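You operate a simulated robot arm through the tools that you are given. There is no shell and no other tool. Be economical: measure what you need, move in short steps, check, and stop when the job is done.

Carry out the task below with a simulated robot arm. There is one attempt and no reset: what you move stays moved.

TASK
Gauge spacers 2 and 3: GO into the green tray, NO GO into the red.
Fine: leave the gauge open.

It is judged by the outcome, as a careful person would: the job done as asked, and still so three seconds after it is handed in. It fails if anything else is knocked over, pushed out of place, dropped, spilled or broken.

THE ROBOT
A 6-joint arm with a two-finger parallel gripper, fixed in place. Base frame: the origin is at the foot of the arm, x ahead of it, y to its left, z up; the work surface is at about z = 0.88. Lengths are in m, angles in degrees, forces in N, time in s.
With the tool pointing down near the work surface it reaches from about 0.26 to 0.66 m from the base axis. Its first joint turns from -66.0 to 66.0 degrees. Payload 2.9 kg.
Tool frame: the origin (TCP) lies between the finger pads and is the grasp point; the fingertips stand 0.03 m ahead of it; z points along the fingers, y is the line along which they close. The gripper opens to 0.11 m. The fingers are 0.02 m wide and 0.01 m thick; the gripper's body (0.048 by 0.112 m) begins 0.055 m behind the TCP.
Orientation is that of the tool frame in the base frame, as [roll, pitch, yaw] about the fixed x, y, z axes, in that order (R = Rz(yaw) Ry(pitch) Rx(roll)). With the fingers straight down and closing along the base's y, the tool's x points along the base's -x, its y along +y and its z along -z.

THE INTERFACE
- The arm moves only by the tool step_arm. Its argument "moves" is a list of rows, each a list of 6 numbers: the shift along the tool's x, y, z in m, then the turn, a rotation vector about the tool's x, y, z in degrees. In form: [[tx, ty, tz, ax, ay, az], ...]. A call has 1 to 12 rows; each row is the pose to reach, as a shift and turn from the pose commanded when the call began, along the tool's axes at that moment. "jaw" is the finger opening in m, from 0 to 0.11, set as the call begins (left out, the last holds). A row lasts 0.2 s, in which the tool goes at most 0.05 m and 8.6 degrees; a call with a longer step from one row to the next is refused whole, and so is a gripper value outside its range. A pose out of reach is approached as far as the arm can. The call stops where the force on the tool passes 70 N (or 10 N more than at its start, if that is more) or the arm is blocked; 0.2 s more then pass. The fingers move at their own pace (about 0.108 m/s each) and stop on an object; they squeeze with about 43 N. The grip force told is the motor's: it shows also when the fingers shut on nothing. Time passes only in rows, and 0.2 s behind the last, so rows that repeat a pose let the fingers close. It gives the time, the measured TCP pose, the force on the tool (base axes), the opening and the grip force at its end, in the units of the frame above (readings bear some noise).
- Cameras (640 x 400 px; columns grow to the right, rows downward): "scene" is fixed at [0.0917, 0.4425, 1.3933]; the picture's right is [-0.64, -0.77, 0.00], its down [-0.38, 0.32, -0.87] and it looks along [0.67, -0.55, -0.50] (base axes); focal length 364 px, centre (320, 200). "wrist" rides on the gripper at [-0.036, 0, -0.057] in the tool frame; the picture's right is [0.00, -1.00, 0.00], its down [0.97, 0.00, -0.24] and it looks along [0.24, 0.00, 0.97] (tool axes); focal length 218 px, centre (320, 200).
- camera(camera): a new picture of that camera. No time passes.
- point_at(camera, pixels): there is no depth. For up to 12 entries [column, row, z] of the newest picture of that camera ("zoom" is the newest enlarged one), the place [x, y] in the base frame at which the ray of that pixel passes the height z, good to about 0.002 m. No time passes.
- zoom(camera, box): a new picture of the part [left, top, right, bottom] of that camera's present view, enlarged. No time passes.
- finish_job(): hands the job in; it is judged then, once.

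Work in short steps. Measure before you move; look again where a grasp or a placing could have gone wrong, and mend it. You have 80 turns and 54 pictures in all, the two below and enlarged ones among them. Open the gripper and draw the arm clear of the work before you hand the job in, unless the task says otherwise; then end with one line.

The tools are called after "Request:" as a command line: name --pt "numbers of a row" for each row, then --argument value for the rest, lists and objects as JSON in quotes. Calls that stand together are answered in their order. step_arm: Moves the arm, as the interface text tells. Its arguments: {"type":"object","properties":{"moves":{"type":"array"},"jaw":{"type":"number"}},"required":["moves"]} The other tools are called the same way: camera (camera) takes a picture; point_at (camera, pixels) gives the place at which the rays of pixels pass given heights; zoom (camera, box) takes an enlarged picture of a part of a camera's view; finish_job () hands the job in.

At the start:

```text
t: 0.0
position: [0.506, 0.0573, 1.0917]
tcp_rot: [179.9, 0.0, -180.0]
wrist_force: [0.5, -0.7, 0.8]
grip_width: 0.1102
finger_force: 0.1
```

scene: 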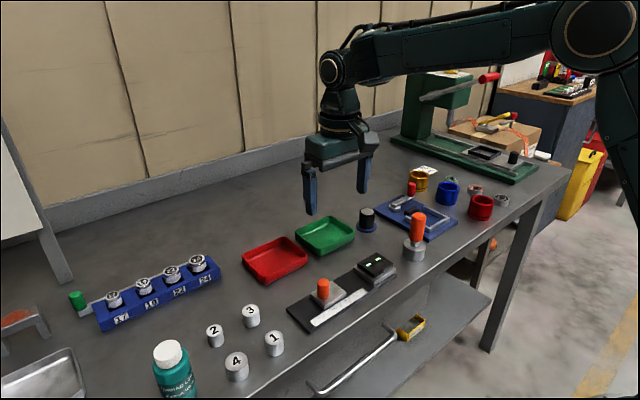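
wrist: 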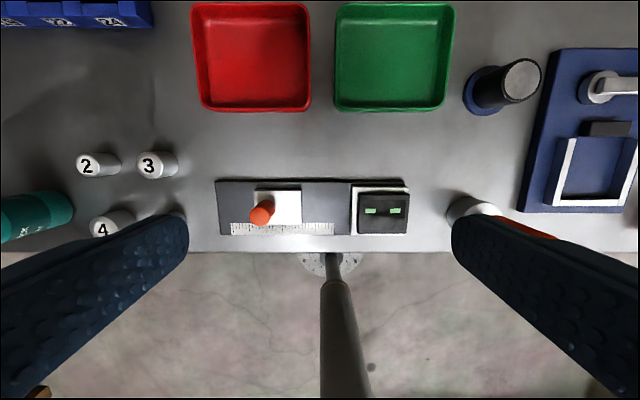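

The gauge seems to be the dark plate with an orange-knobbed slider (scene ~325,290) and a display. I'll zoom in on it and on the spacers.

Request:
zoom --camera "scene" --box '[270, 230, 430, 340]'

Request:
zoom --camera "wrist" --box '[200, 160, 430, 260]'

Request:
zoom --camera "scene" --box '[370, 160, 540, 270]'

Request:
zoom --camera "scene" --box '[140, 280, 310, 395]'

```text
3.64 times, centred on (350, 285) of scene
```

zoom: 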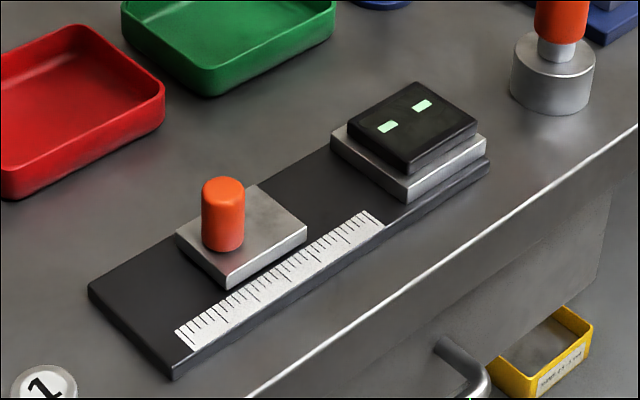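

```text
2.78 times, centred on (315, 210) of wrist
```

zoom: 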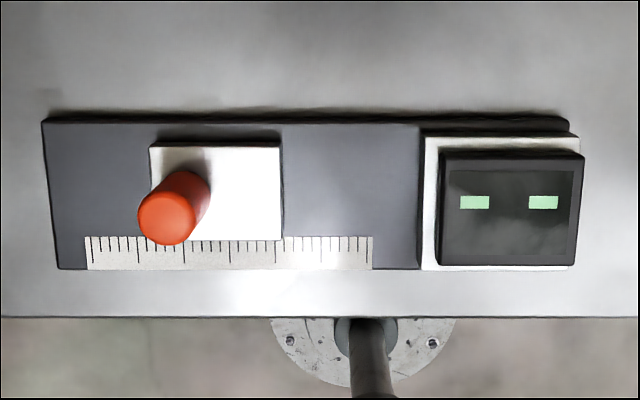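

```text
3.64 times, centred on (455, 215) of scene
```

zoom: 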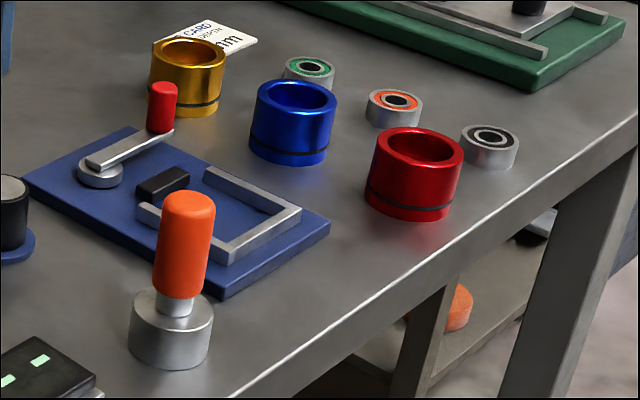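

```text
3.48 times, centred on (225, 338) of scene
```

zoom: 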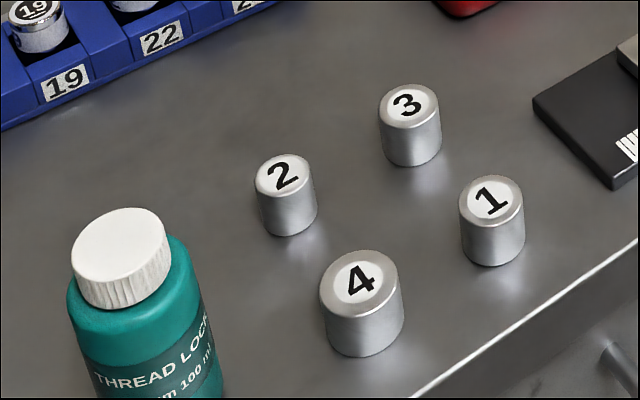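

Spacers 2 and 3 have their tops at zoom (283,173) and (409,104), and in the wrist view at (87,166) and (149,165). I'll triangulate these along with the gauge's parts and the trays.

Request:
point_at --camera "zoom" --pixels '[[283, 173, 0.9], [283, 173, 0.91], [283, 173, 0.92], [409, 104, 0.9], [409, 104, 0.91], [409, 104, 0.92], [289, 233, 0.88], [412, 163, 0.88], [257, 188, 0.91], [315, 185, 0.91]]'

Request:
point_at --camera "wrist" --pixels '[[87, 166, 0.9], [87, 166, 0.91], [87, 166, 0.92], [149, 165, 0.9], [149, 165, 0.91], [149, 165, 0.92], [254, 191, 0.9], [301, 246, 0.9], [351, 234, 0.9], [351, 209, 0.9], [261, 214, 0.93], [261, 214, 0.94]]'

Request:
point_at --camera "scene" --pixels '[[323, 282, 0.92], [323, 282, 0.93], [323, 282, 0.94], [323, 282, 0.95], [275, 260, 0.885], [325, 235, 0.885], [328, 309, 0.9], [346, 293, 0.9], [371, 277, 0.9], [353, 265, 0.9], [310, 294, 0.9]]'

```text
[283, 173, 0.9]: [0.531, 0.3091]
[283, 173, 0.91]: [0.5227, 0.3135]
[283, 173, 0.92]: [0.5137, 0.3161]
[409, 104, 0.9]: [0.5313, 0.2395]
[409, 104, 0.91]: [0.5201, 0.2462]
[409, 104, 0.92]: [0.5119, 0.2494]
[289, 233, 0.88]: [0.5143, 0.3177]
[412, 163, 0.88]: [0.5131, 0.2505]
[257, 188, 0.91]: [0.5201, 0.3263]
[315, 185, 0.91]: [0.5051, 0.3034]
```

```text
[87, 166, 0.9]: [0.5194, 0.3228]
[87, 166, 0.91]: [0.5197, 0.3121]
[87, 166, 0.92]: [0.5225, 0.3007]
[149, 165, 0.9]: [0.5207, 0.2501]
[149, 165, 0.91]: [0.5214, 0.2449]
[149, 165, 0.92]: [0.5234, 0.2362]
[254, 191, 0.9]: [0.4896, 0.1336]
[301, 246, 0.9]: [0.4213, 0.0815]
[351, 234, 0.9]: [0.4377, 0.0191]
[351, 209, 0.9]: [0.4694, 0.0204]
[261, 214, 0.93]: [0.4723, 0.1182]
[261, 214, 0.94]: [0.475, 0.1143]
```

```text
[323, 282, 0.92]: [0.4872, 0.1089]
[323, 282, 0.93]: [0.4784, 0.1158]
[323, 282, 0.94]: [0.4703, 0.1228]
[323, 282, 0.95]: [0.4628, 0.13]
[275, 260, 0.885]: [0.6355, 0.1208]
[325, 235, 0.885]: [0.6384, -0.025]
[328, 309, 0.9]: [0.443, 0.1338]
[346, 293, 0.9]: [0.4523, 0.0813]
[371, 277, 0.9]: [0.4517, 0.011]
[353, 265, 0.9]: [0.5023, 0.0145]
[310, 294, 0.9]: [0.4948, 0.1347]
```

Tops of spacers 2 and 3 are at z≈0.91, at (0.520,0.313) and (0.521,0.246). The jaws must close along x so the fingers stay clear of the gauge faces, so I turn -90° while moving above spacer 3.

Request:
step_arm --pt "-0.001 0.016 0.005 0 0 -7.5" --pt "-0.002 0.032 0.01 0 0 -15" --pt "-0.004 0.048 0.018 0 0 -22.5" --pt "-0.005 0.064 0.025 0 0 -30" --pt "-0.006 0.08 0.032 0 0 -37.5" --pt "-0.008 0.096 0.04 0 0 -45" --pt "-0.009 0.112 0.047 0 0 -52.5" --pt "-0.01 0.128 0.054 0 0 -60" --pt "-0.011 0.144 0.062 0 0 -67.5" --pt "-0.012 0.16 0.07 0 0 -75" --pt "-0.013 0.175 0.08 0 0 -82.5" --pt "-0.014 0.189 0.09 0 0 -90" --jaw 0.055

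Request:
camera --camera "wrist"

```text
t: 2.6
position: [0.5184, 0.2462, 1.003]
tcp_rot: [180.0, 0.1, -89.9]
wrist_force: [0.7, -0.5, -0.2]
grip_width: 0.0551
finger_force: 0.0
```

```text
47 pictures are left
```

wrist: 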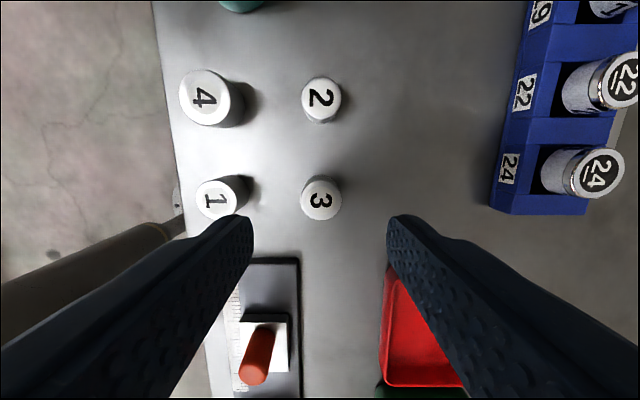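

Spacer 3's top is centred at about (320,199) and spacer 2's at (320,98). I'll check where these lie.

Request:
point_at --camera "wrist" --pixels '[[320, 199, 0.91], [301, 199, 0.91], [340, 199, 0.91], [320, 98, 0.91], [302, 98, 0.91], [340, 98, 0.91], [208, 97, 0.91], [214, 198, 0.91], [288, 315, 0.9], [242, 260, 0.89], [299, 260, 0.89]]'

```text
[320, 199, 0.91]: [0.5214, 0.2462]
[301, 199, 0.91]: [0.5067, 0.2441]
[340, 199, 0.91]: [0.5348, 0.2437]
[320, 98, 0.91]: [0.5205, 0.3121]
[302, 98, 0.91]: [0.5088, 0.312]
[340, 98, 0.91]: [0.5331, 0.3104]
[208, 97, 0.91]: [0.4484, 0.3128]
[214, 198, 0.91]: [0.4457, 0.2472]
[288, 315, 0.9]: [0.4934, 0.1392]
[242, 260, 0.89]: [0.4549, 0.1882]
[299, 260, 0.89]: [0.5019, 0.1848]
```

Spacer 3 is centred at (0.5205, 0.245) with a diameter of about 0.028, under the TCP. I'll descend to z≈0.916 and close.

Request:
step_arm --pt "0.001 0 0.025 0 0 0" --pt "0.001 0 0.05 0 0 0" --pt "0.001 0 0.07 0 0 0" --pt "0.001 0 0.0855 0 0 0"

Request:
step_arm --pt "0 0 0 0 0 0" --pt "0 0 0 0 0 0" --pt "0 0 0 0 0 0" --jaw 0.01

```text
t: 3.6
position: [0.5192, 0.2451, 0.9166]
tcp_rot: [-180.0, 0.0, -90.0]
wrist_force: [0.2, -0.4, -0.3]
grip_width: 0.0548
finger_force: 0.0
```

```text
t: 4.4
position: [0.5194, 0.2455, 0.9158]
tcp_rot: [180.0, 0.0, -90.0]
wrist_force: [0.1, -1.0, 0.2]
grip_width: 0.0282
finger_force: 43.2
```

Spacer 3 is held at 28 mm. I'll lift it and carry it above the gauge's gap.

Request:
step_arm --pt "0 0 -0.04 0 0 0" --pt "0 0 -0.085 0 0 0" --pt "0.04 0.01 -0.085 0 0 0" --pt "0.08 0.02 -0.085 0 0 0" --pt "0.12 0.03 -0.085 0 0 0" --pt "0.16 0.04 -0.085 0 0 0" --pt "0.195 0.049 -0.085 0 0 0" --pt "0.195 0.049 -0.085 0 0 0"

Request:
camera --camera "wrist"

Request:
zoom --camera "scene" --box '[270, 210, 430, 310]'

```text
t: 6.2
position: [0.4694, 0.0485, 1.0028]
tcp_rot: [179.9, 0.0, -90.0]
wrist_force: [0.3, -1.0, -0.4]
grip_width: 0.0281
finger_force: 42.7
```

```text
46 pictures are left
```

wrist: 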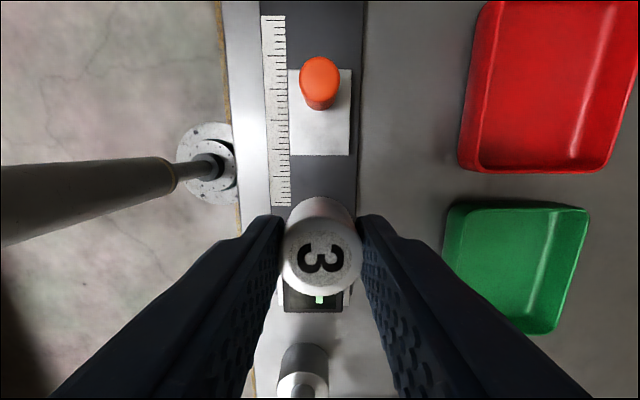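

```text
4.00 times, centred on (350, 260) of scene
```

zoom: 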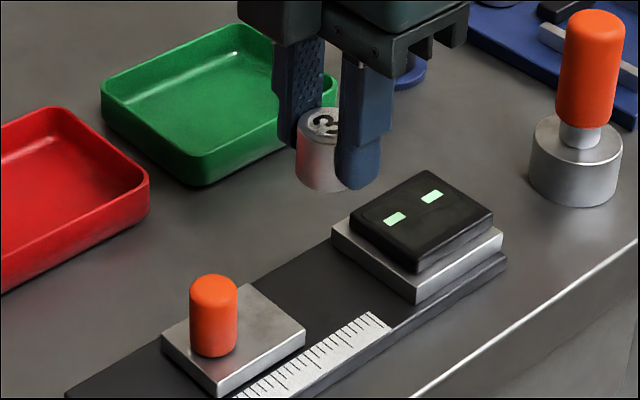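

I'll measure the fixed jaw's face, the slider's face and the plate edges in these pictures.

Request:
point_at --camera "zoom" --pixels '[[332, 227, 0.9], [415, 281, 0.9], [332, 227, 0.91], [415, 281, 0.91], [415, 303, 0.89], [304, 333, 0.9], [244, 285, 0.9], [304, 333, 0.91], [304, 350, 0.89], [507, 257, 0.89], [507, 267, 0.88]]'

Request:
point_at --camera "wrist" --pixels '[[289, 156, 0.9], [350, 156, 0.9], [289, 156, 0.91], [350, 156, 0.91], [289, 70, 0.9], [350, 70, 0.9], [318, 66, 0.93], [363, 100, 0.89], [363, 100, 0.88]]'

```text
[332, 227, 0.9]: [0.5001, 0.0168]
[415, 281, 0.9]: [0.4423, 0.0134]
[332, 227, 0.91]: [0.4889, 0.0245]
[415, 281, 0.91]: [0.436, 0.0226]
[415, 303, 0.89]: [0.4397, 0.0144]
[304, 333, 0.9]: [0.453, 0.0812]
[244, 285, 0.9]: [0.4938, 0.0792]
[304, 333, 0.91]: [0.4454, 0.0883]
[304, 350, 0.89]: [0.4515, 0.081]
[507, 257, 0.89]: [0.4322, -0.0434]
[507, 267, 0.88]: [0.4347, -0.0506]
```

```text
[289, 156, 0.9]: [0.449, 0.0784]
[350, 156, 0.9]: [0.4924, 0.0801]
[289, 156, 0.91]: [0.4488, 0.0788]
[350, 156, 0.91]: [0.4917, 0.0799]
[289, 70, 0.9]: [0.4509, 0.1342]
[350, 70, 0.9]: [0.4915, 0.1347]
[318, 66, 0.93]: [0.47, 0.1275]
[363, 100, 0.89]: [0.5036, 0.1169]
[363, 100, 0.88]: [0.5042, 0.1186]
```

Gauge gap: fixed face at y≈0.0155, slider face at y≈0.0795, centreline x≈0.471 and plate top ≈0.89. I'll lower spacer 3 near the fixed face, stopping just above the plate.

Request:
step_arm --pt "0.0125 0 0.02 0 0 0" --pt "0.0125 0 0.045 0 0 0" --pt "0.0125 0 0.06 0 0 0" --pt "0.0125 0 0.07 0 0 0" --pt "0.0125 0 0.07 0 0 0"

Request:
zoom --camera "scene" --box '[290, 210, 410, 310]'

```text
t: 7.4
position: [0.469, 0.038, 0.9321]
tcp_rot: [180.0, 0.0, -90.0]
wrist_force: [0.1, -0.8, -0.8]
grip_width: 0.028
finger_force: 42.6
```

```text
4.00 times, centred on (350, 260) of scene
```

zoom: 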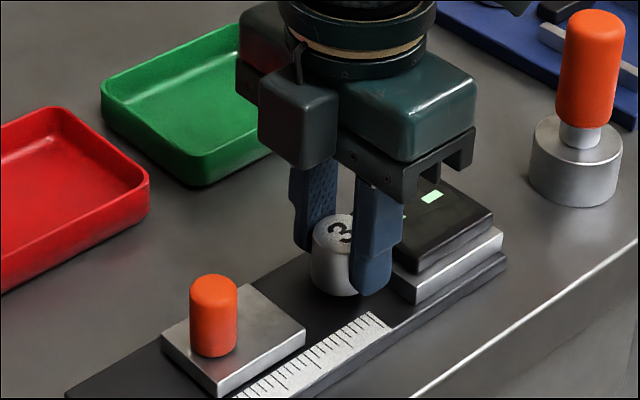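

The spacer hangs a few mm above the plate, clear of both faces. I'll lower it in small steps, watching the force.

Request:
step_arm --pt "0 0 0.0015 0 0 0" --pt "0 0 0.003 0 0 0" --pt "0 0 0.004 0 0 0"

Request:
step_arm --pt "0 0 0.001 0 0 0" --pt "0 0 0.0015 0 0 0"

```text
t: 8.2
position: [0.4702, 0.0378, 0.9281]
tcp_rot: [180.0, -0.1, -90.0]
wrist_force: [0.2, -1.4, -0.3]
grip_width: 0.0279
finger_force: 43.5
```

```text
t: 8.8
position: [0.4707, 0.0376, 0.9273]
tcp_rot: [-180.0, -0.1, -90.0]
wrist_force: [-1.2, -1.3, 3.6]
grip_width: 0.0285
finger_force: 42.5
```

Contact reads 3.6 N, so the spacer stands on the plate. I'll release it, rise and look.

Request:
step_arm --pt "0 0 0 0 0 0" --pt "0 0 -0.001 0 0 0" --pt "0 0 -0.001 0 0 0" --pt "0 0 -0.03 0 0 0" --pt "0 0 -0.074 0 0 0" --pt "-0.035 0 -0.074 0 0 0" --pt "-0.035 0 -0.074 0 0 0" --jaw 0.05

Request:
camera --camera "wrist"

Request:
zoom --camera "scene" --box '[270, 210, 430, 310]'

```text
t: 10.4
position: [0.4713, 0.0742, 1.0004]
tcp_rot: [180.0, 0.0, -89.9]
wrist_force: [0.0, -0.5, -0.4]
grip_width: 0.0503
finger_force: 0.1
```

```text
43 pictures are left
```

wrist: 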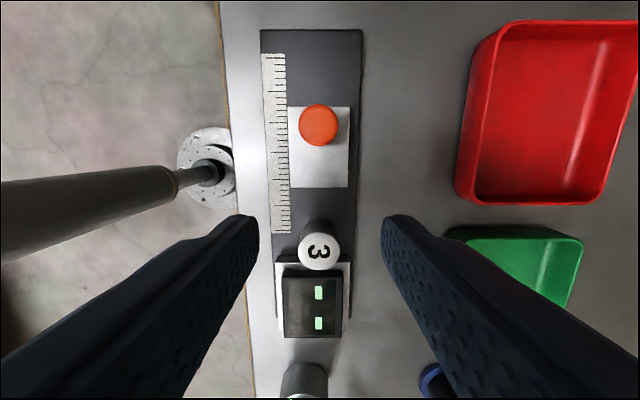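

```text
4.00 times, centred on (350, 260) of scene
```

zoom: 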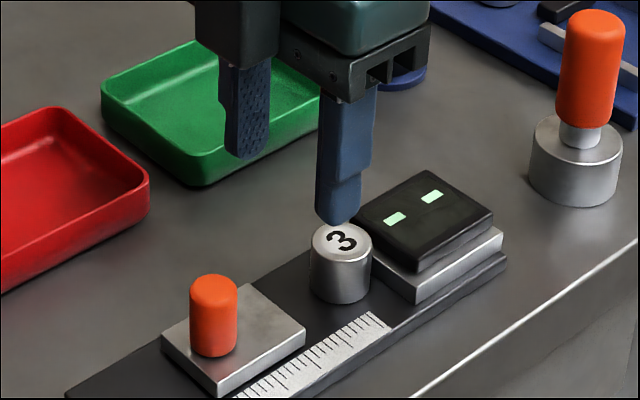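

The spacer stands upright in the gap. I'll locate the knob top at wrist (318,124).

Request:
point_at --camera "wrist" --pixels '[[318, 124, 0.93], [318, 124, 0.935], [318, 250, 0.92], [301, 124, 0.93], [336, 124, 0.93]]'

Request:
point_at --camera "zoom" --pixels '[[214, 284, 0.93], [214, 284, 0.935], [214, 284, 0.925]]'

```text
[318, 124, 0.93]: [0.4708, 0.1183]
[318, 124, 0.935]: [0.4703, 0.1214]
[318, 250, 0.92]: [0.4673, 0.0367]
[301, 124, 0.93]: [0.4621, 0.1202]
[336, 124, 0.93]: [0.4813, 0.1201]
```

```text
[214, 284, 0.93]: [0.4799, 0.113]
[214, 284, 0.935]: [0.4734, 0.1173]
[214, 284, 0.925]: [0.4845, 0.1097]
```

The knob is at (0.471, 0.119) with its top at about 0.936. I'll go over it, descend to z≈0.938 (fingertips above the slider block) and grip it.

Request:
step_arm --pt "-0.03 0 0 0 0 0" --pt "-0.046 0 0 0 0 0" --pt "-0.046 0 0.03 0 0 0" --pt "-0.046 0 0.05 0 0 0" --pt "-0.046 0 0.0617 0 0 0"

Request:
step_arm --pt "0 0 0 0 0 0" --pt "0 0 0 0 0 0" --pt "0 0 0 0 0 0" --jaw 0.01

```text
t: 11.6
position: [0.4713, 0.1207, 0.9387]
tcp_rot: [-179.9, 0.0, -89.9]
wrist_force: [0.7, 0.0, 0.9]
grip_width: 0.0502
finger_force: 0.0
```

```text
t: 12.4
position: [0.4693, 0.1198, 0.9382]
tcp_rot: [179.8, 0.0, -90.0]
wrist_force: [-8.2, -1.1, 0.7]
grip_width: 0.0215
finger_force: 45.2
```

The knob is gripped at 21.5 mm with a small side load, which I'll relieve by 1.5 mm. Then I slide toward -y; about 36 mm of travel is expected, so I stop a bit short.

Request:
step_arm --pt "0 0.0015 0 0 0 0" --pt "0.006 0.0015 0 0 0 0" --pt "0.014 0.0015 0 0 0 0" --pt "0.022 0.0015 0 0 0 0" --pt "0.03 0.0015 0 0 0 0"

Request:
zoom --camera "scene" --box '[270, 210, 430, 310]'

```text
t: 13.6
position: [0.4699, 0.0894, 0.9381]
tcp_rot: [-179.9, -0.1, -90.1]
wrist_force: [17.5, 2.3, -12.1]
grip_width: 0.0212
finger_force: 45.1
```

```text
4.00 times, centred on (350, 260) of scene
```

zoom: 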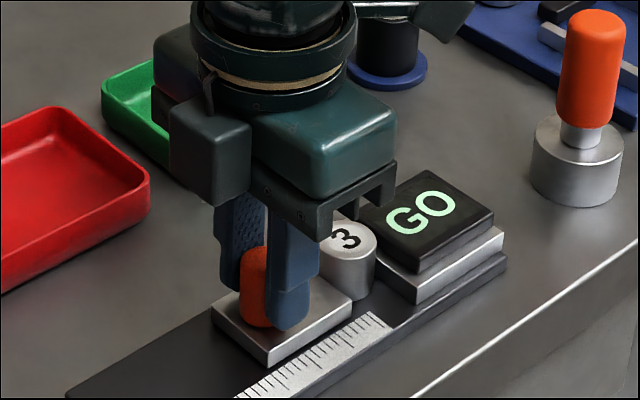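

The display already reads GO, but I want firm contact on both faces before trusting it. I'll press on in small steps and take back 1 mm of the side shift.

Request:
step_arm --pt "0 -0.001 0 0 0 0" --pt "0.002 -0.001 0 0 0 0" --pt "0.004 -0.001 0 0 0 0"

Request:
zoom --camera "scene" --box '[270, 210, 430, 310]'

```text
t: 14.4
position: [0.4701, 0.088, 0.9396]
tcp_rot: [-179.9, 0.2, -89.5]
wrist_force: [14.6, 22.8, -12.2]
grip_width: 0.0216
finger_force: 45.4
```

```text
4.00 times, centred on (350, 260) of scene
```

zoom: 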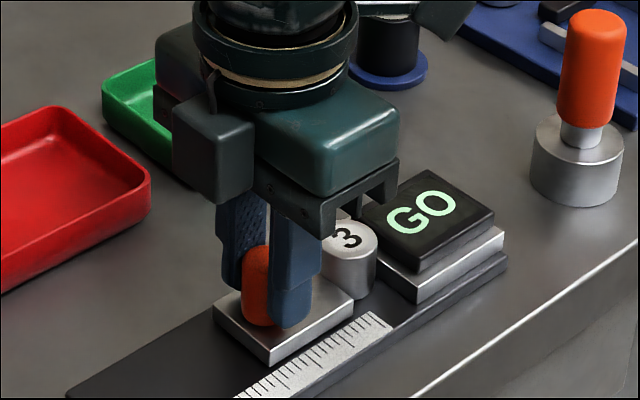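

Firm contact (23 N along y) with the display steady at GO, so spacer 3 goes in the green tray. I'll slide the jaw back to its start and release the knob.

Request:
step_arm --pt "-0.006 0 0 0 0 0" --pt "-0.015 0 0 0 0 0" --pt "-0.025 0 0 0 0 0" --pt "-0.034 0 0 0 0 0" --pt "-0.034 0 0 0 0 0"

Request:
step_arm --pt "0 0 0 0 0 0" --pt "0 0 0 0 0 0" --pt "0 0 -0.03 0 0 0" --pt "0 0 -0.062 0 0 0" --pt "0.045 0 -0.062 0 0 0" --pt "0.045 0 -0.062 0 0 0" --jaw 0.05

Request:
camera --camera "wrist"

Request:
camera --camera "scene"

```text
t: 15.6
position: [0.4705, 0.1172, 0.9384]
tcp_rot: [-180.0, 0.0, -90.1]
wrist_force: [8.4, -1.4, -3.9]
grip_width: 0.0212
finger_force: 44.3
```

```text
t: 17.0
position: [0.4692, 0.0727, 1.0011]
tcp_rot: [-180.0, -0.1, -90.1]
wrist_force: [-0.5, 1.1, -0.9]
grip_width: 0.05
finger_force: 0.1
```

```text
39 pictures are left
```

wrist: 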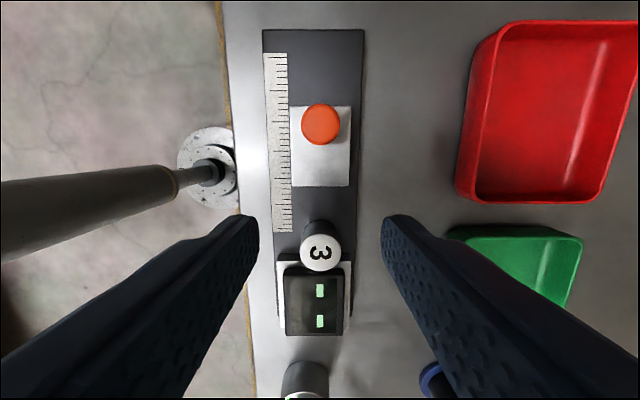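

```text
38 pictures are left
```

scene: 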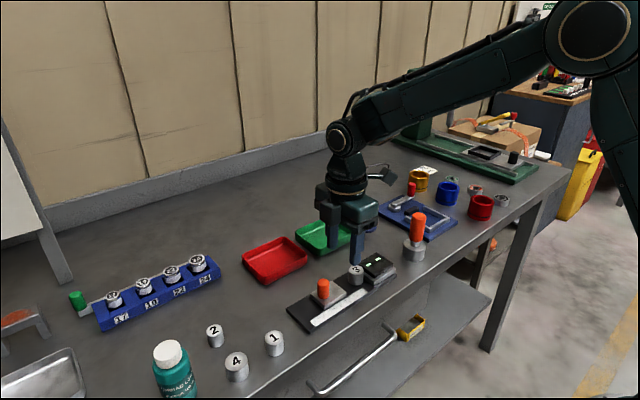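

The gauge is open again. I'll locate spacer 3 (wrist 320,250) and the trays' floors.

Request:
point_at --camera "wrist" --pixels '[[320, 250, 0.92], [300, 250, 0.92], [341, 250, 0.92], [470, 200, 0.885], [590, 195, 0.885], [502, 30, 0.885], [456, 205, 0.905], [445, 232, 0.905], [582, 240, 0.905]]'

Request:
point_at --camera "scene" --pixels '[[243, 257, 0.905], [275, 278, 0.905], [307, 258, 0.905], [279, 237, 0.905], [296, 236, 0.905], [325, 253, 0.905], [273, 286, 0.88], [322, 258, 0.88], [354, 234, 0.905]]'

```text
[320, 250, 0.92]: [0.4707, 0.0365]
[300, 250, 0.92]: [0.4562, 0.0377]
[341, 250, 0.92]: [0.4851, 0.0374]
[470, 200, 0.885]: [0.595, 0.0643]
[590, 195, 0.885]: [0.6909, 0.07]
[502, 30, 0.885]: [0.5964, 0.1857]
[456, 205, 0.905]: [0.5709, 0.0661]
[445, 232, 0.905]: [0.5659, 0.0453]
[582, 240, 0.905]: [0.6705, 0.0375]
```

```text
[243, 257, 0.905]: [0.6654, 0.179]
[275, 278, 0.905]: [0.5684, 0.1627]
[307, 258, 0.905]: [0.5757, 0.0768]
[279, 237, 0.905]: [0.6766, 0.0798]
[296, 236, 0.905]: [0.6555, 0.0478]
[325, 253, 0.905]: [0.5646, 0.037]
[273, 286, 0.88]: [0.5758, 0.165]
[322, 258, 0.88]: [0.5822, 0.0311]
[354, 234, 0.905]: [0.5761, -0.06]
```

Spacer 3 is at (0.4707, 0.037). I'll pick it up at the same height as when I set it down.

Request:
step_arm --pt "0.0365 0 0 0 0 0" --pt "0.0365 0 0.035 0 0 0" --pt "0.0365 0 0.06 0 0 0" --pt "0.0365 0 0.073 0 0 0" --pt "0.0365 0 0.073 0 0 0"

Request:
step_arm --pt "0 0 0 0 0 0" --pt "0 0 0 0 0 0" --pt "0 0 0 0 0 0" --jaw 0.01

```text
t: 18.2
position: [0.4692, 0.0374, 0.9275]
tcp_rot: [180.0, 0.0, -90.1]
wrist_force: [-0.9, 0.3, 0.6]
grip_width: 0.05
finger_force: 0.1
```

```text
t: 19.0
position: [0.4702, 0.0369, 0.9287]
tcp_rot: [-180.0, 0.0, -90.0]
wrist_force: [0.8, -0.4, 0.6]
grip_width: 0.0282
finger_force: 43.3
```

It's gripped at 28 mm. I'll lift it and carry it over the green tray.

Request:
step_arm --pt "0 0 -0.035 0 0 0" --pt "0 0 -0.075 0 0 0" --pt "0.015 -0.038 -0.075 0 0 0" --pt "0.03 -0.076 -0.075 0 0 0" --pt "0.045 -0.114 -0.075 0 0 0" --pt "0.059 -0.151 -0.075 0 0 0" --pt "0.059 -0.151 -0.075 0 0 0"

Request:
camera --camera "wrist"

Request:
zoom --camera "scene" --box '[270, 180, 430, 280]'

```text
t: 20.6
position: [0.6205, -0.0216, 1.0013]
tcp_rot: [-180.0, 0.1, -90.0]
wrist_force: [-0.5, 0.6, 0.6]
grip_width: 0.0284
finger_force: 43.1
```

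```text
37 pictures are left
```

wrist: 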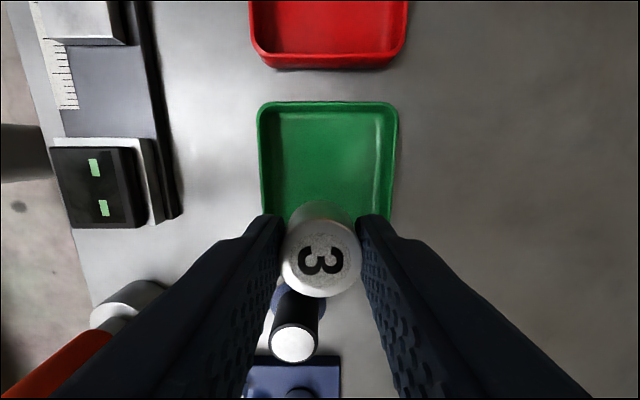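

```text
4.00 times, centred on (350, 230) of scene
```

zoom: 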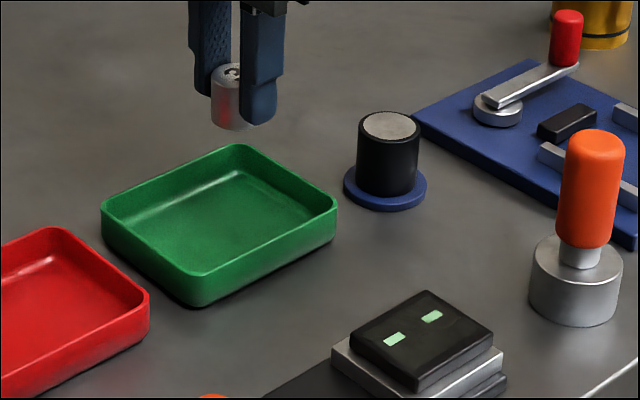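

I'll check the tray's extent: its rim corners in the zoom are (102,207), (193,277), (337,205) and (235,145).

Request:
point_at --camera "zoom" --pixels '[[102, 207, 0.905], [193, 277, 0.905], [337, 205, 0.905], [235, 145, 0.905], [193, 305, 0.88], [337, 235, 0.88], [240, 172, 0.885], [130, 232, 0.885]]'

Request:
point_at --camera "wrist" --pixels '[[258, 102, 0.905], [397, 102, 0.905], [268, 112, 0.885], [384, 112, 0.885], [262, 200, 0.905], [392, 200, 0.905], [250, 60, 0.905], [404, 60, 0.905]]'

```text
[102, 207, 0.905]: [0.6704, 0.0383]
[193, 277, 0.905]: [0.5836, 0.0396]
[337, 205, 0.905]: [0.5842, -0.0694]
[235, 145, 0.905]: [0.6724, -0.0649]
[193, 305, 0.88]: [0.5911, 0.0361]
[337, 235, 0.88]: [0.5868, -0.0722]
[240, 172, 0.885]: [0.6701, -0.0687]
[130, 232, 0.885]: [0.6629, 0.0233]
```

```text
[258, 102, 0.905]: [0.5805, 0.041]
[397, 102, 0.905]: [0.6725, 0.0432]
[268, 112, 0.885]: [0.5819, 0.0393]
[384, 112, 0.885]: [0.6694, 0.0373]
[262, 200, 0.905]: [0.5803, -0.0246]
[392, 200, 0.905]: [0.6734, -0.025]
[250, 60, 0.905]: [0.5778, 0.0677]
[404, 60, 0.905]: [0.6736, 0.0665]
```

The tray spans x 0.580–0.672 and y -0.067–0.042. I'll lower near (0.625,-0.033), stopping just over the floor.

Request:
step_arm --pt "0.012 -0.004 0.02 0 0 0" --pt "0.012 -0.004 0.045 0 0 0" --pt "0.012 -0.004 0.062 0 0 0" --pt "0.012 -0.004 0.072 0 0 0" --pt "0.012 -0.004 0.074 0 0 0"

Request:
step_arm --pt "0 0 0.0015 0 0 0" --pt "0 0 0.003 0 0 0"

```text
t: 21.8
position: [0.6239, -0.0333, 0.9275]
tcp_rot: [180.0, 0.0, -90.0]
wrist_force: [0.1, 0.1, -0.9]
grip_width: 0.0283
finger_force: 42.7
```

```text
t: 22.4
position: [0.6248, -0.0337, 0.9247]
tcp_rot: [179.9, -0.1, -90.0]
wrist_force: [-0.2, 1.2, -0.5]
grip_width: 0.0281
finger_force: 42.7
```

No contact yet at z=0.9247, so I continue down in small steps.

Request:
step_arm --pt "0 0 0.001 0 0 0" --pt "0 0 0.002 0 0 0"

Request:
step_arm --pt "0 0 0.001 0 0 0" --pt "0 0 0.0015 0 0 0"

```text
t: 23.0
position: [0.6248, -0.0326, 0.9228]
tcp_rot: [-180.0, 0.1, -90.0]
wrist_force: [0.3, -0.7, -1.1]
grip_width: 0.0284
finger_force: 43.1
```

```text
t: 23.6
position: [0.6247, -0.0337, 0.9215]
tcp_rot: [-180.0, -0.1, -90.0]
wrist_force: [1.6, -0.5, 0.2]
grip_width: 0.0283
finger_force: 43.3
```

Request:
step_arm --pt "0 0 0.001 0 0 0" --pt "0 0 0.0015 0 0 0"

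```text
t: 24.2
position: [0.6245, -0.034, 0.9221]
tcp_rot: [-179.8, 0.0, -90.0]
wrist_force: [-0.1, 1.0, 8.6]
grip_width: 0.0282
finger_force: 43.5
```

Contact reads 8.6 N, so it's on the tray floor. I'll release it and rise straight up.

Request:
step_arm --pt "0 0 -0.001 0 0 0" --pt "0 0 -0.001 0 0 0" --pt "0 0 -0.03 0 0 0" --pt "0 0 -0.08 0 0 0" --pt "-0.04 0.015 -0.082 0 0 0" --pt "-0.085 0.03 -0.082 0 0 0" --pt "-0.13 0.045 -0.082 0 0 0" --pt "-0.175 0.06 -0.082 0 0 0" --pt "-0.22 0.075 -0.082 0 0 0" --pt "-0.265 0.09 -0.082 0 0 0" --pt "-0.31 0.105 -0.082 0 0 0" --pt "-0.3455 0.105 -0.082 0 0 0" --jaw 0.044

Request:
camera --camera "wrist"

Request:
camera --camera "scene"

```text
t: 26.8
position: [0.5201, 0.3113, 1.0026]
tcp_rot: [-180.0, 0.0, -89.9]
wrist_force: [1.1, 0.6, 0.8]
grip_width: 0.044
finger_force: 0.0
```

```text
35 pictures are left
```

wrist: 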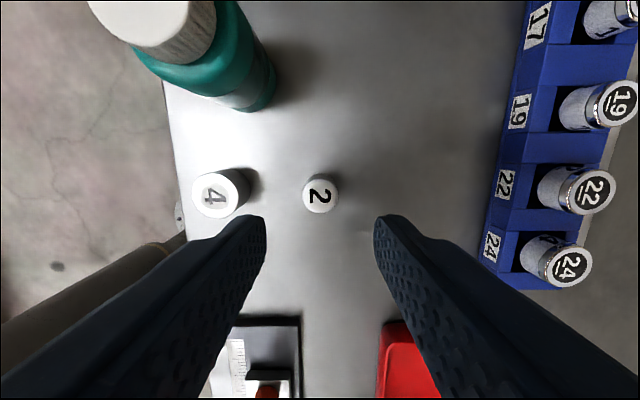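

```text
34 pictures are left
```

scene: 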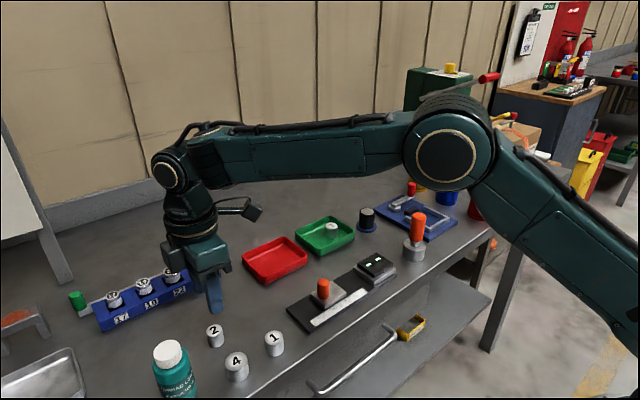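

Spacer 3 stands in the green tray. Spacer 2's top is at wrist (319,194), and I'll check its place.

Request:
point_at --camera "wrist" --pixels '[[320, 194, 0.91], [302, 194, 0.91], [339, 194, 0.91]]'

```text
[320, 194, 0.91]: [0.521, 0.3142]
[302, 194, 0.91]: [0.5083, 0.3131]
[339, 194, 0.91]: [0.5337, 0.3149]
```

It's centred at (0.521, 0.3135). I'll descend to z≈0.917 and grip.

Request:
step_arm --pt "-0.002 0 0.025 0 0 0" --pt "-0.002 0 0.05 0 0 0" --pt "-0.002 0 0.07 0 0 0" --pt "-0.002 0 0.0855 0 0 0" --pt "-0.002 0 0.0855 0 0 0"

Request:
step_arm --pt "0 0 0 0 0 0" --pt "0 0 0 0 0 0" --pt "0 0 0 0 0 0" --jaw 0.01

```text
t: 28.0
position: [0.5202, 0.3143, 0.917]
tcp_rot: [180.0, 0.1, -90.0]
wrist_force: [-0.2, -0.3, 0.3]
grip_width: 0.0438
finger_force: 0.0
```

```text
t: 28.8
position: [0.5205, 0.3154, 0.918]
tcp_rot: [180.0, 0.0, -90.0]
wrist_force: [0.5, 0.5, -0.1]
grip_width: 0.024
finger_force: 43.3
```

Gripped: spacer 2 measures 24 mm. I'll carry it to the gauge gap.

Request:
step_arm --pt "0 0 -0.04 0 0 0" --pt "0 0 -0.085 0 0 0" --pt "0.045 0.01 -0.085 0 0 0" --pt "0.09 0.02 -0.085 0 0 0" --pt "0.135 0.03 -0.085 0 0 0" --pt "0.18 0.04 -0.085 0 0 0" --pt "0.225 0.05 -0.085 0 0 0" --pt "0.276 0.05 -0.085 0 0 0"

```text
refused: row 8 steps farther than a row can; nothing moved
```

The last step was too long, so I'll split it.

Request:
step_arm --pt "0 0 -0.04 0 0 0" --pt "0 0 -0.085 0 0 0" --pt "0.045 0.01 -0.085 0 0 0" --pt "0.09 0.02 -0.085 0 0 0" --pt "0.135 0.03 -0.085 0 0 0" --pt "0.18 0.04 -0.085 0 0 0" --pt "0.225 0.05 -0.085 0 0 0" --pt "0.255 0.05 -0.085 0 0 0" --pt "0.276 0.05 -0.085 0 0 0" --pt "0.276 0.05 -0.085 0 0 0"

Request:
step_arm --pt "0 0 0.03 0 0 0" --pt "0 0 0.055 0 0 0" --pt "0 0 0.07 0 0 0" --pt "0 0 0.07 0 0 0"

Request:
zoom --camera "scene" --box '[270, 210, 430, 310]'

```text
t: 31.0
position: [0.4699, 0.0392, 1.0014]
tcp_rot: [180.0, 0.0, -90.0]
wrist_force: [0.2, -0.5, -0.9]
grip_width: 0.0243
finger_force: 43.2
```

```text
t: 32.0
position: [0.469, 0.0388, 0.9313]
tcp_rot: [179.9, 0.0, -90.0]
wrist_force: [0.8, 0.4, -0.7]
grip_width: 0.0243
finger_force: 43.3
```

```text
4.00 times, centred on (350, 260) of scene
```

zoom: 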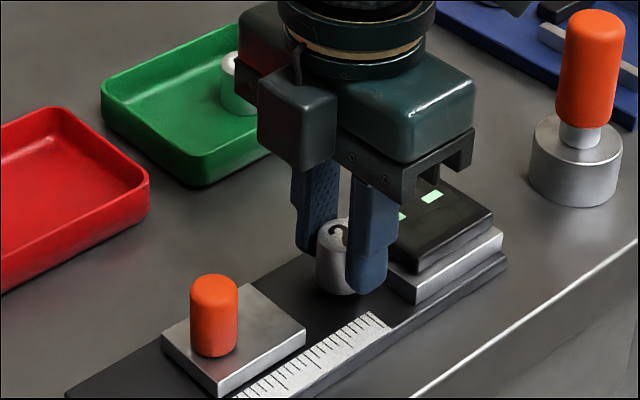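

It's clear of both faces. I'll lower it to contact in small steps.

Request:
step_arm --pt "0 0 0.0015 0 0 0" --pt "0 0 0.003 0 0 0"

Request:
step_arm --pt "0 0 0.001 0 0 0" --pt "0 0 0.0015 0 0 0"

```text
t: 32.6
position: [0.4696, 0.0375, 0.929]
tcp_rot: [-179.9, 0.1, -90.0]
wrist_force: [-0.2, 0.3, -1.2]
grip_width: 0.0242
finger_force: 42.6
```

```text
t: 33.2
position: [0.4708, 0.0382, 0.9284]
tcp_rot: [179.9, 0.0, -89.9]
wrist_force: [-0.6, 0.4, -0.2]
grip_width: 0.0244
finger_force: 42.6
```

Request:
step_arm --pt "0 0 0.0008 0 0 0" --pt "0 0 0.0015 0 0 0"

```text
t: 33.8
position: [0.4705, 0.0387, 0.9277]
tcp_rot: [-179.9, 0.0, -90.0]
wrist_force: [-6.0, -0.6, 16.9]
grip_width: 0.0243
finger_force: 43.1
```

Contact at 17 N. I'll ease up 1 mm, release, rise and look before gripping the knob.

Request:
step_arm --pt "0 0 -0.001 0 0 0" --pt "0 0 -0.001 0 0 0" --pt "0 0 -0.001 0 0 0" --pt "0 0 -0.03 0 0 0" --pt "0 0 -0.074 0 0 0" --pt "-0.035 0 -0.074 0 0 0" --pt "-0.035 0 -0.074 0 0 0" --jaw 0.05

Request:
camera --camera "wrist"

```text
t: 35.4
position: [0.469, 0.0726, 1.0015]
tcp_rot: [180.0, 0.0, -90.0]
wrist_force: [0.8, 0.0, 0.2]
grip_width: 0.05
finger_force: 0.0
```

```text
32 pictures are left
```

wrist: 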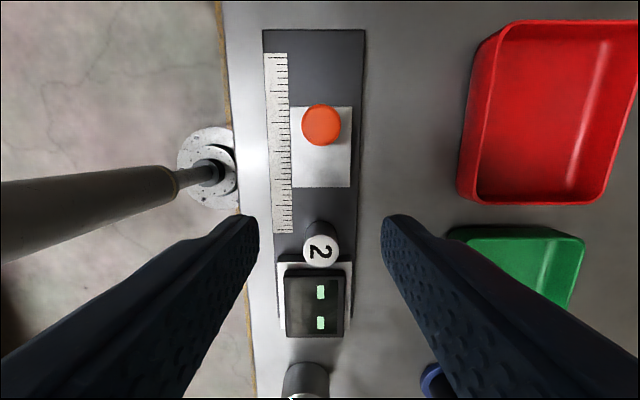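

Spacer 2 is standing in the gap. I'll grip the knob as before.

Request:
step_arm --pt "-0.03 0 0 0 0 0" --pt "-0.045 0 0 0 0 0" --pt "-0.045 0 0.03 0 0 0" --pt "-0.045 0 0.05 0 0 0" --pt "-0.045 0 0.062 0 0 0"

Request:
step_arm --pt "0 0 0 0 0 0" --pt "0 0 0 0 0 0" --pt "0 0 0 0 0 0" --jaw 0.01

Request:
step_arm --pt "0.008 0 0 0 0 0" --pt "0.016 0 0 0 0 0" --pt "0.024 0 0 0 0 0" --pt "0.03 0 0 0 0 0"

Request:
zoom --camera "scene" --box '[270, 210, 430, 310]'

```text
t: 36.6
position: [0.4702, 0.1176, 0.9372]
tcp_rot: [-180.0, -0.1, -90.0]
wrist_force: [-0.6, -0.1, 0.2]
grip_width: 0.0498
finger_force: 0.0
```

```text
t: 37.4
position: [0.4702, 0.1182, 0.9383]
tcp_rot: [-180.0, -0.1, -90.0]
wrist_force: [5.5, -0.6, -3.2]
grip_width: 0.0214
finger_force: 45.0
```

```text
t: 38.4
position: [0.4713, 0.086, 0.9374]
tcp_rot: [-179.9, -0.1, -89.9]
wrist_force: [4.9, -0.4, -12.0]
grip_width: 0.0213
finger_force: 45.5
```

```text
4.00 times, centred on (350, 260) of scene
```

zoom: 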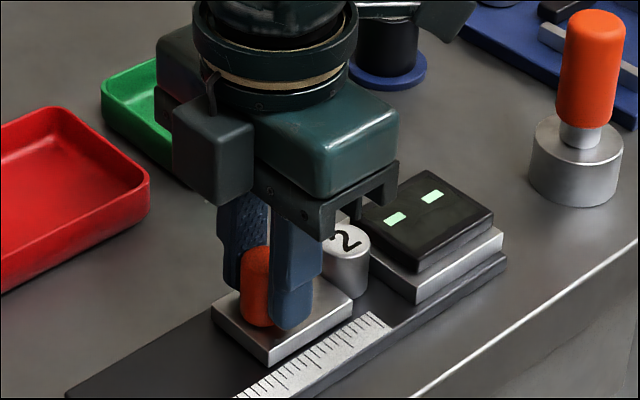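

Not closed yet, and the display still shows dashes. I'll continue in 2 mm steps until it resists.

Request:
step_arm --pt "0.002 0 0 0 0 0" --pt "0.004 0 0 0 0 0"

Request:
step_arm --pt "0.001 0 0 0 0 0" --pt "0.002 0 0 0 0 0"

Request:
zoom --camera "scene" --box '[270, 210, 430, 310]'

```text
t: 39.0
position: [0.4711, 0.084, 0.9369]
tcp_rot: [179.9, 0.0, -90.0]
wrist_force: [8.2, 1.5, -19.3]
grip_width: 0.0215
finger_force: 45.2
```

```text
t: 39.6
position: [0.4693, 0.0829, 0.9368]
tcp_rot: [-180.0, 0.1, -89.8]
wrist_force: [8.5, 14.1, -21.3]
grip_width: 0.0211
finger_force: 45.3
```

```text
4.00 times, centred on (350, 260) of scene
```

zoom: 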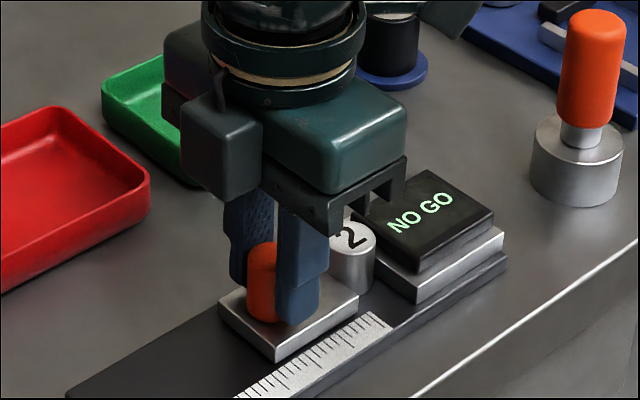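

It reads NO GO at 14 N of contact. I'll press 1 mm more and look again to be sure it's settled.

Request:
step_arm --pt "0.001 0 0.0005 0 0 0" --pt "0.001 0 0.0005 0 0 0"

Request:
zoom --camera "scene" --box '[270, 210, 430, 310]'

```text
t: 40.2
position: [0.47, 0.0829, 0.9371]
tcp_rot: [-180.0, 0.1, -89.6]
wrist_force: [11.5, 24.8, -14.4]
grip_width: 0.0213
finger_force: 45.4
```

```text
4.00 times, centred on (350, 260) of scene
```

zoom: 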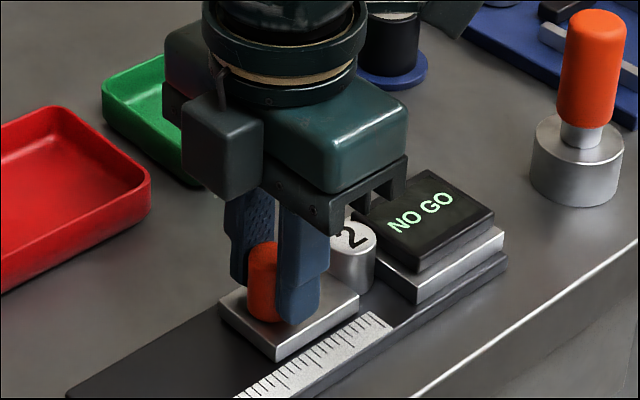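

A steady NO GO at 25 N: spacer 2 goes in the red tray. I'll slide the gauge back open, release the knob and look.

Request:
step_arm --pt "-0.008 0 0 0 0 0" --pt "-0.017 0 0 0 0 0" --pt "-0.027 0 0 0 0 0" --pt "-0.037 0 -0.0005 0 0 0" --pt "-0.037 0 -0.0005 0 0 0"

Request:
step_arm --pt "0 0 0 0 0 0" --pt "0 0 0 0 0 0" --pt "0 0 -0.03 0 0 0" --pt "0 0 -0.062 0 0 0" --pt "0.045 0 -0.062 0 0 0" --pt "0.045 0 -0.062 0 0 0" --jaw 0.05

Request:
camera --camera "wrist"

```text
t: 41.4
position: [0.469, 0.117, 0.9377]
tcp_rot: [180.0, 0.0, -90.1]
wrist_force: [7.3, -1.2, -14.6]
grip_width: 0.0214
finger_force: 45.1
```

```text
t: 42.8
position: [0.4701, 0.0719, 1.0001]
tcp_rot: [-180.0, 0.0, -90.0]
wrist_force: [0.6, 1.4, -0.4]
grip_width: 0.0502
finger_force: 0.1
```

```text
28 pictures are left
```

wrist: 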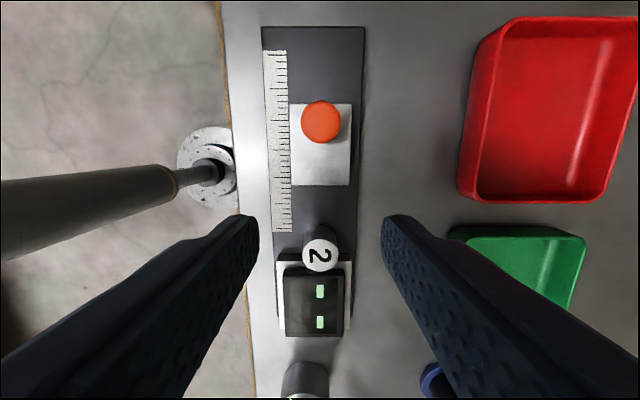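

Request:
point_at --camera "wrist" --pixels '[[320, 254, 0.92], [320, 255, 0.92], [320, 121, 0.935]]'

```text
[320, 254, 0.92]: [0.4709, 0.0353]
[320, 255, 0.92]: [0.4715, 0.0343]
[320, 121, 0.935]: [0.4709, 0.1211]
```

The gauge is open and spacer 2 is at (0.471, 0.035). I'll pick it up.

Request:
step_arm --pt "0.0375 0 0 0 0 0" --pt "0.0375 0 0.035 0 0 0" --pt "0.0375 0 0.06 0 0 0" --pt "0.0375 0 0.0725 0 0 0" --pt "0.0375 0 0.0725 0 0 0"

Request:
step_arm --pt "0 0 0 0 0 0" --pt "0 0 0 0 0 0" --pt "0 0 0 0 0 0" --jaw 0.01

```text
t: 44.0
position: [0.469, 0.0352, 0.9284]
tcp_rot: [180.0, 0.0, -89.9]
wrist_force: [-0.2, 0.2, 0.1]
grip_width: 0.0501
finger_force: 0.2
```

```text
t: 44.8
position: [0.4692, 0.0356, 0.9283]
tcp_rot: [180.0, 0.0, -89.9]
wrist_force: [0.0, -0.2, 0.8]
grip_width: 0.0242
finger_force: 43.5
```

Gripped at 24 mm. I'll lift it and carry it over the red tray at about (0.621, 0.122).

Request:
step_arm --pt "0 0 -0.035 0 0 0" --pt "0 0 -0.075 0 0 0" --pt "-0.022 -0.038 -0.075 0 0 0" --pt "-0.044 -0.076 -0.075 0 0 0" --pt "-0.066 -0.114 -0.075 0 0 0" --pt "-0.087 -0.151 -0.075 0 0 0" --pt "-0.087 -0.151 -0.075 0 0 0"

Request:
camera --camera "wrist"

Request:
zoom --camera "scene" --box '[220, 190, 380, 290]'

```text
t: 46.4
position: [0.6201, 0.1226, 1.0029]
tcp_rot: [179.9, 0.0, -90.0]
wrist_force: [0.0, 0.6, -0.8]
grip_width: 0.0243
finger_force: 42.9
```

```text
27 pictures are left
```

wrist: 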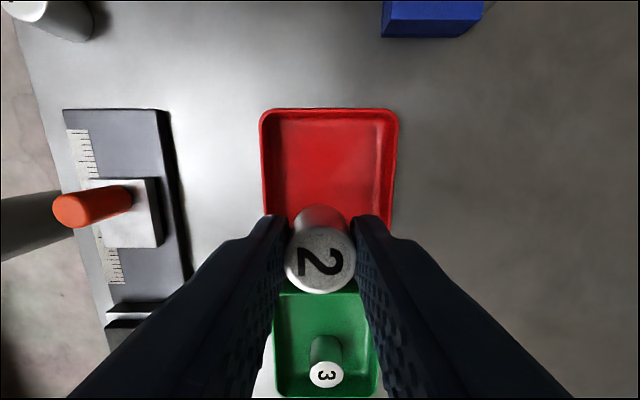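

```text
4.00 times, centred on (300, 240) of scene
```

zoom: 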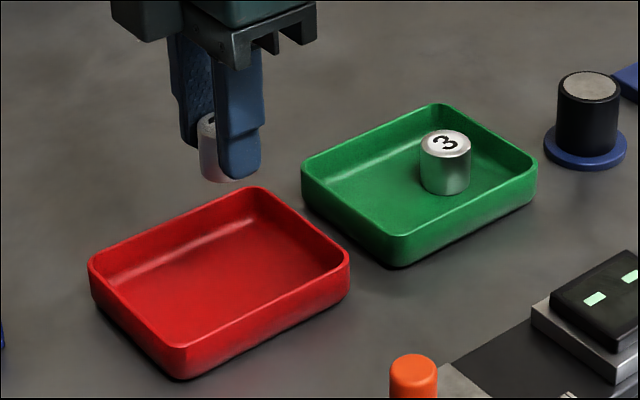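

The red tray is centred near (0.626, 0.128). I'll lower there in stages.

Request:
step_arm --pt "-0.004 -0.004 0.02 0 0 0" --pt "-0.004 -0.004 0.045 0 0 0" --pt "-0.004 -0.004 0.062 0 0 0" --pt "-0.004 -0.004 0.072 0 0 0" --pt "-0.004 -0.004 0.078 0 0 0"

Request:
step_arm --pt "0 0 0.001 0 0 0" --pt "0 0 0.0015 0 0 0"

Request:
step_arm --pt "0 0 0.0008 0 0 0" --pt "0 0 0.0015 0 0 0"

```text
t: 47.6
position: [0.6247, 0.1262, 0.9245]
tcp_rot: [179.9, 0.0, -90.0]
wrist_force: [0.4, -0.2, 0.3]
grip_width: 0.0242
finger_force: 42.3
```

```text
t: 48.2
position: [0.6249, 0.1265, 0.923]
tcp_rot: [180.0, 0.0, -90.0]
wrist_force: [-0.3, -0.4, -0.4]
grip_width: 0.0243
finger_force: 42.8
```

```text
t: 48.8
position: [0.6244, 0.1269, 0.9217]
tcp_rot: [-180.0, 0.0, -90.0]
wrist_force: [-1.1, 0.2, 1.2]
grip_width: 0.0244
finger_force: 43.0
```

Request:
step_arm --pt "0 0 0.0008 0 0 0" --pt "0 0 0.0012 0 0 0"

```text
t: 49.4
position: [0.6245, 0.1267, 0.9219]
tcp_rot: [-179.9, 0.0, -89.9]
wrist_force: [-0.9, -0.1, 10.0]
grip_width: 0.0244
finger_force: 42.4
```

It's on the floor (10 N). I'll release it, rise clear and look.

Request:
step_arm --pt "0 0 -0.001 0 0 0" --pt "0 0 -0.001 0 0 0" --pt "0 0 -0.03 0 0 0" --pt "0 0 -0.07 0 0 0" --pt "0 0 -0.115 0 0 0" --pt "0 0.045 -0.14 0 0 0" --pt "0 0.09 -0.16 0 0 0" --pt "-0.04 0.12 -0.17 0 0 0" --pt "-0.08 0.12 -0.17 0 0 0" --pt "-0.08 0.12 -0.17 0 0 0" --jaw 0.044

Request:
camera --camera "scene"

Request:
camera --camera "wrist"

```text
refused: row 6 steps farther than a row can; nothing moved
```

```text
25 pictures are left
```

scene: 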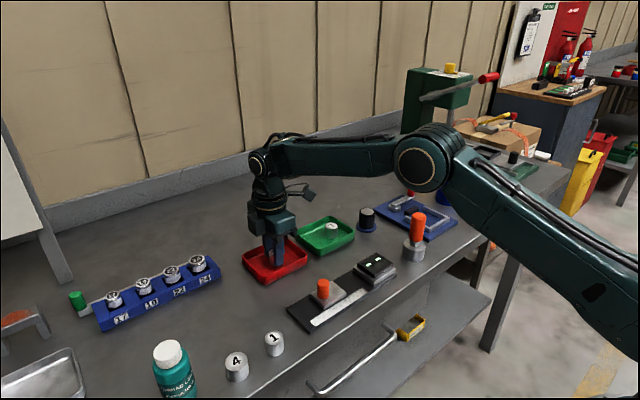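

```text
24 pictures are left
```

wrist: 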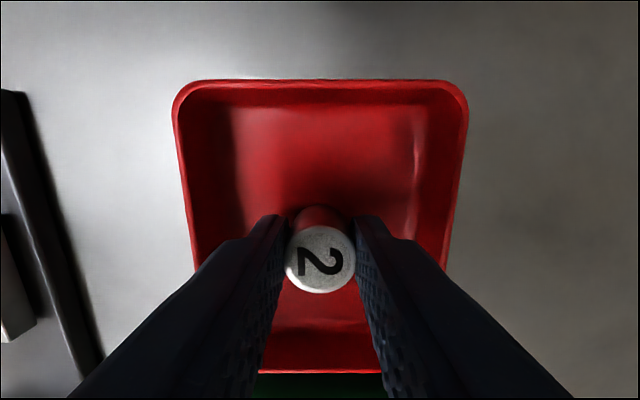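

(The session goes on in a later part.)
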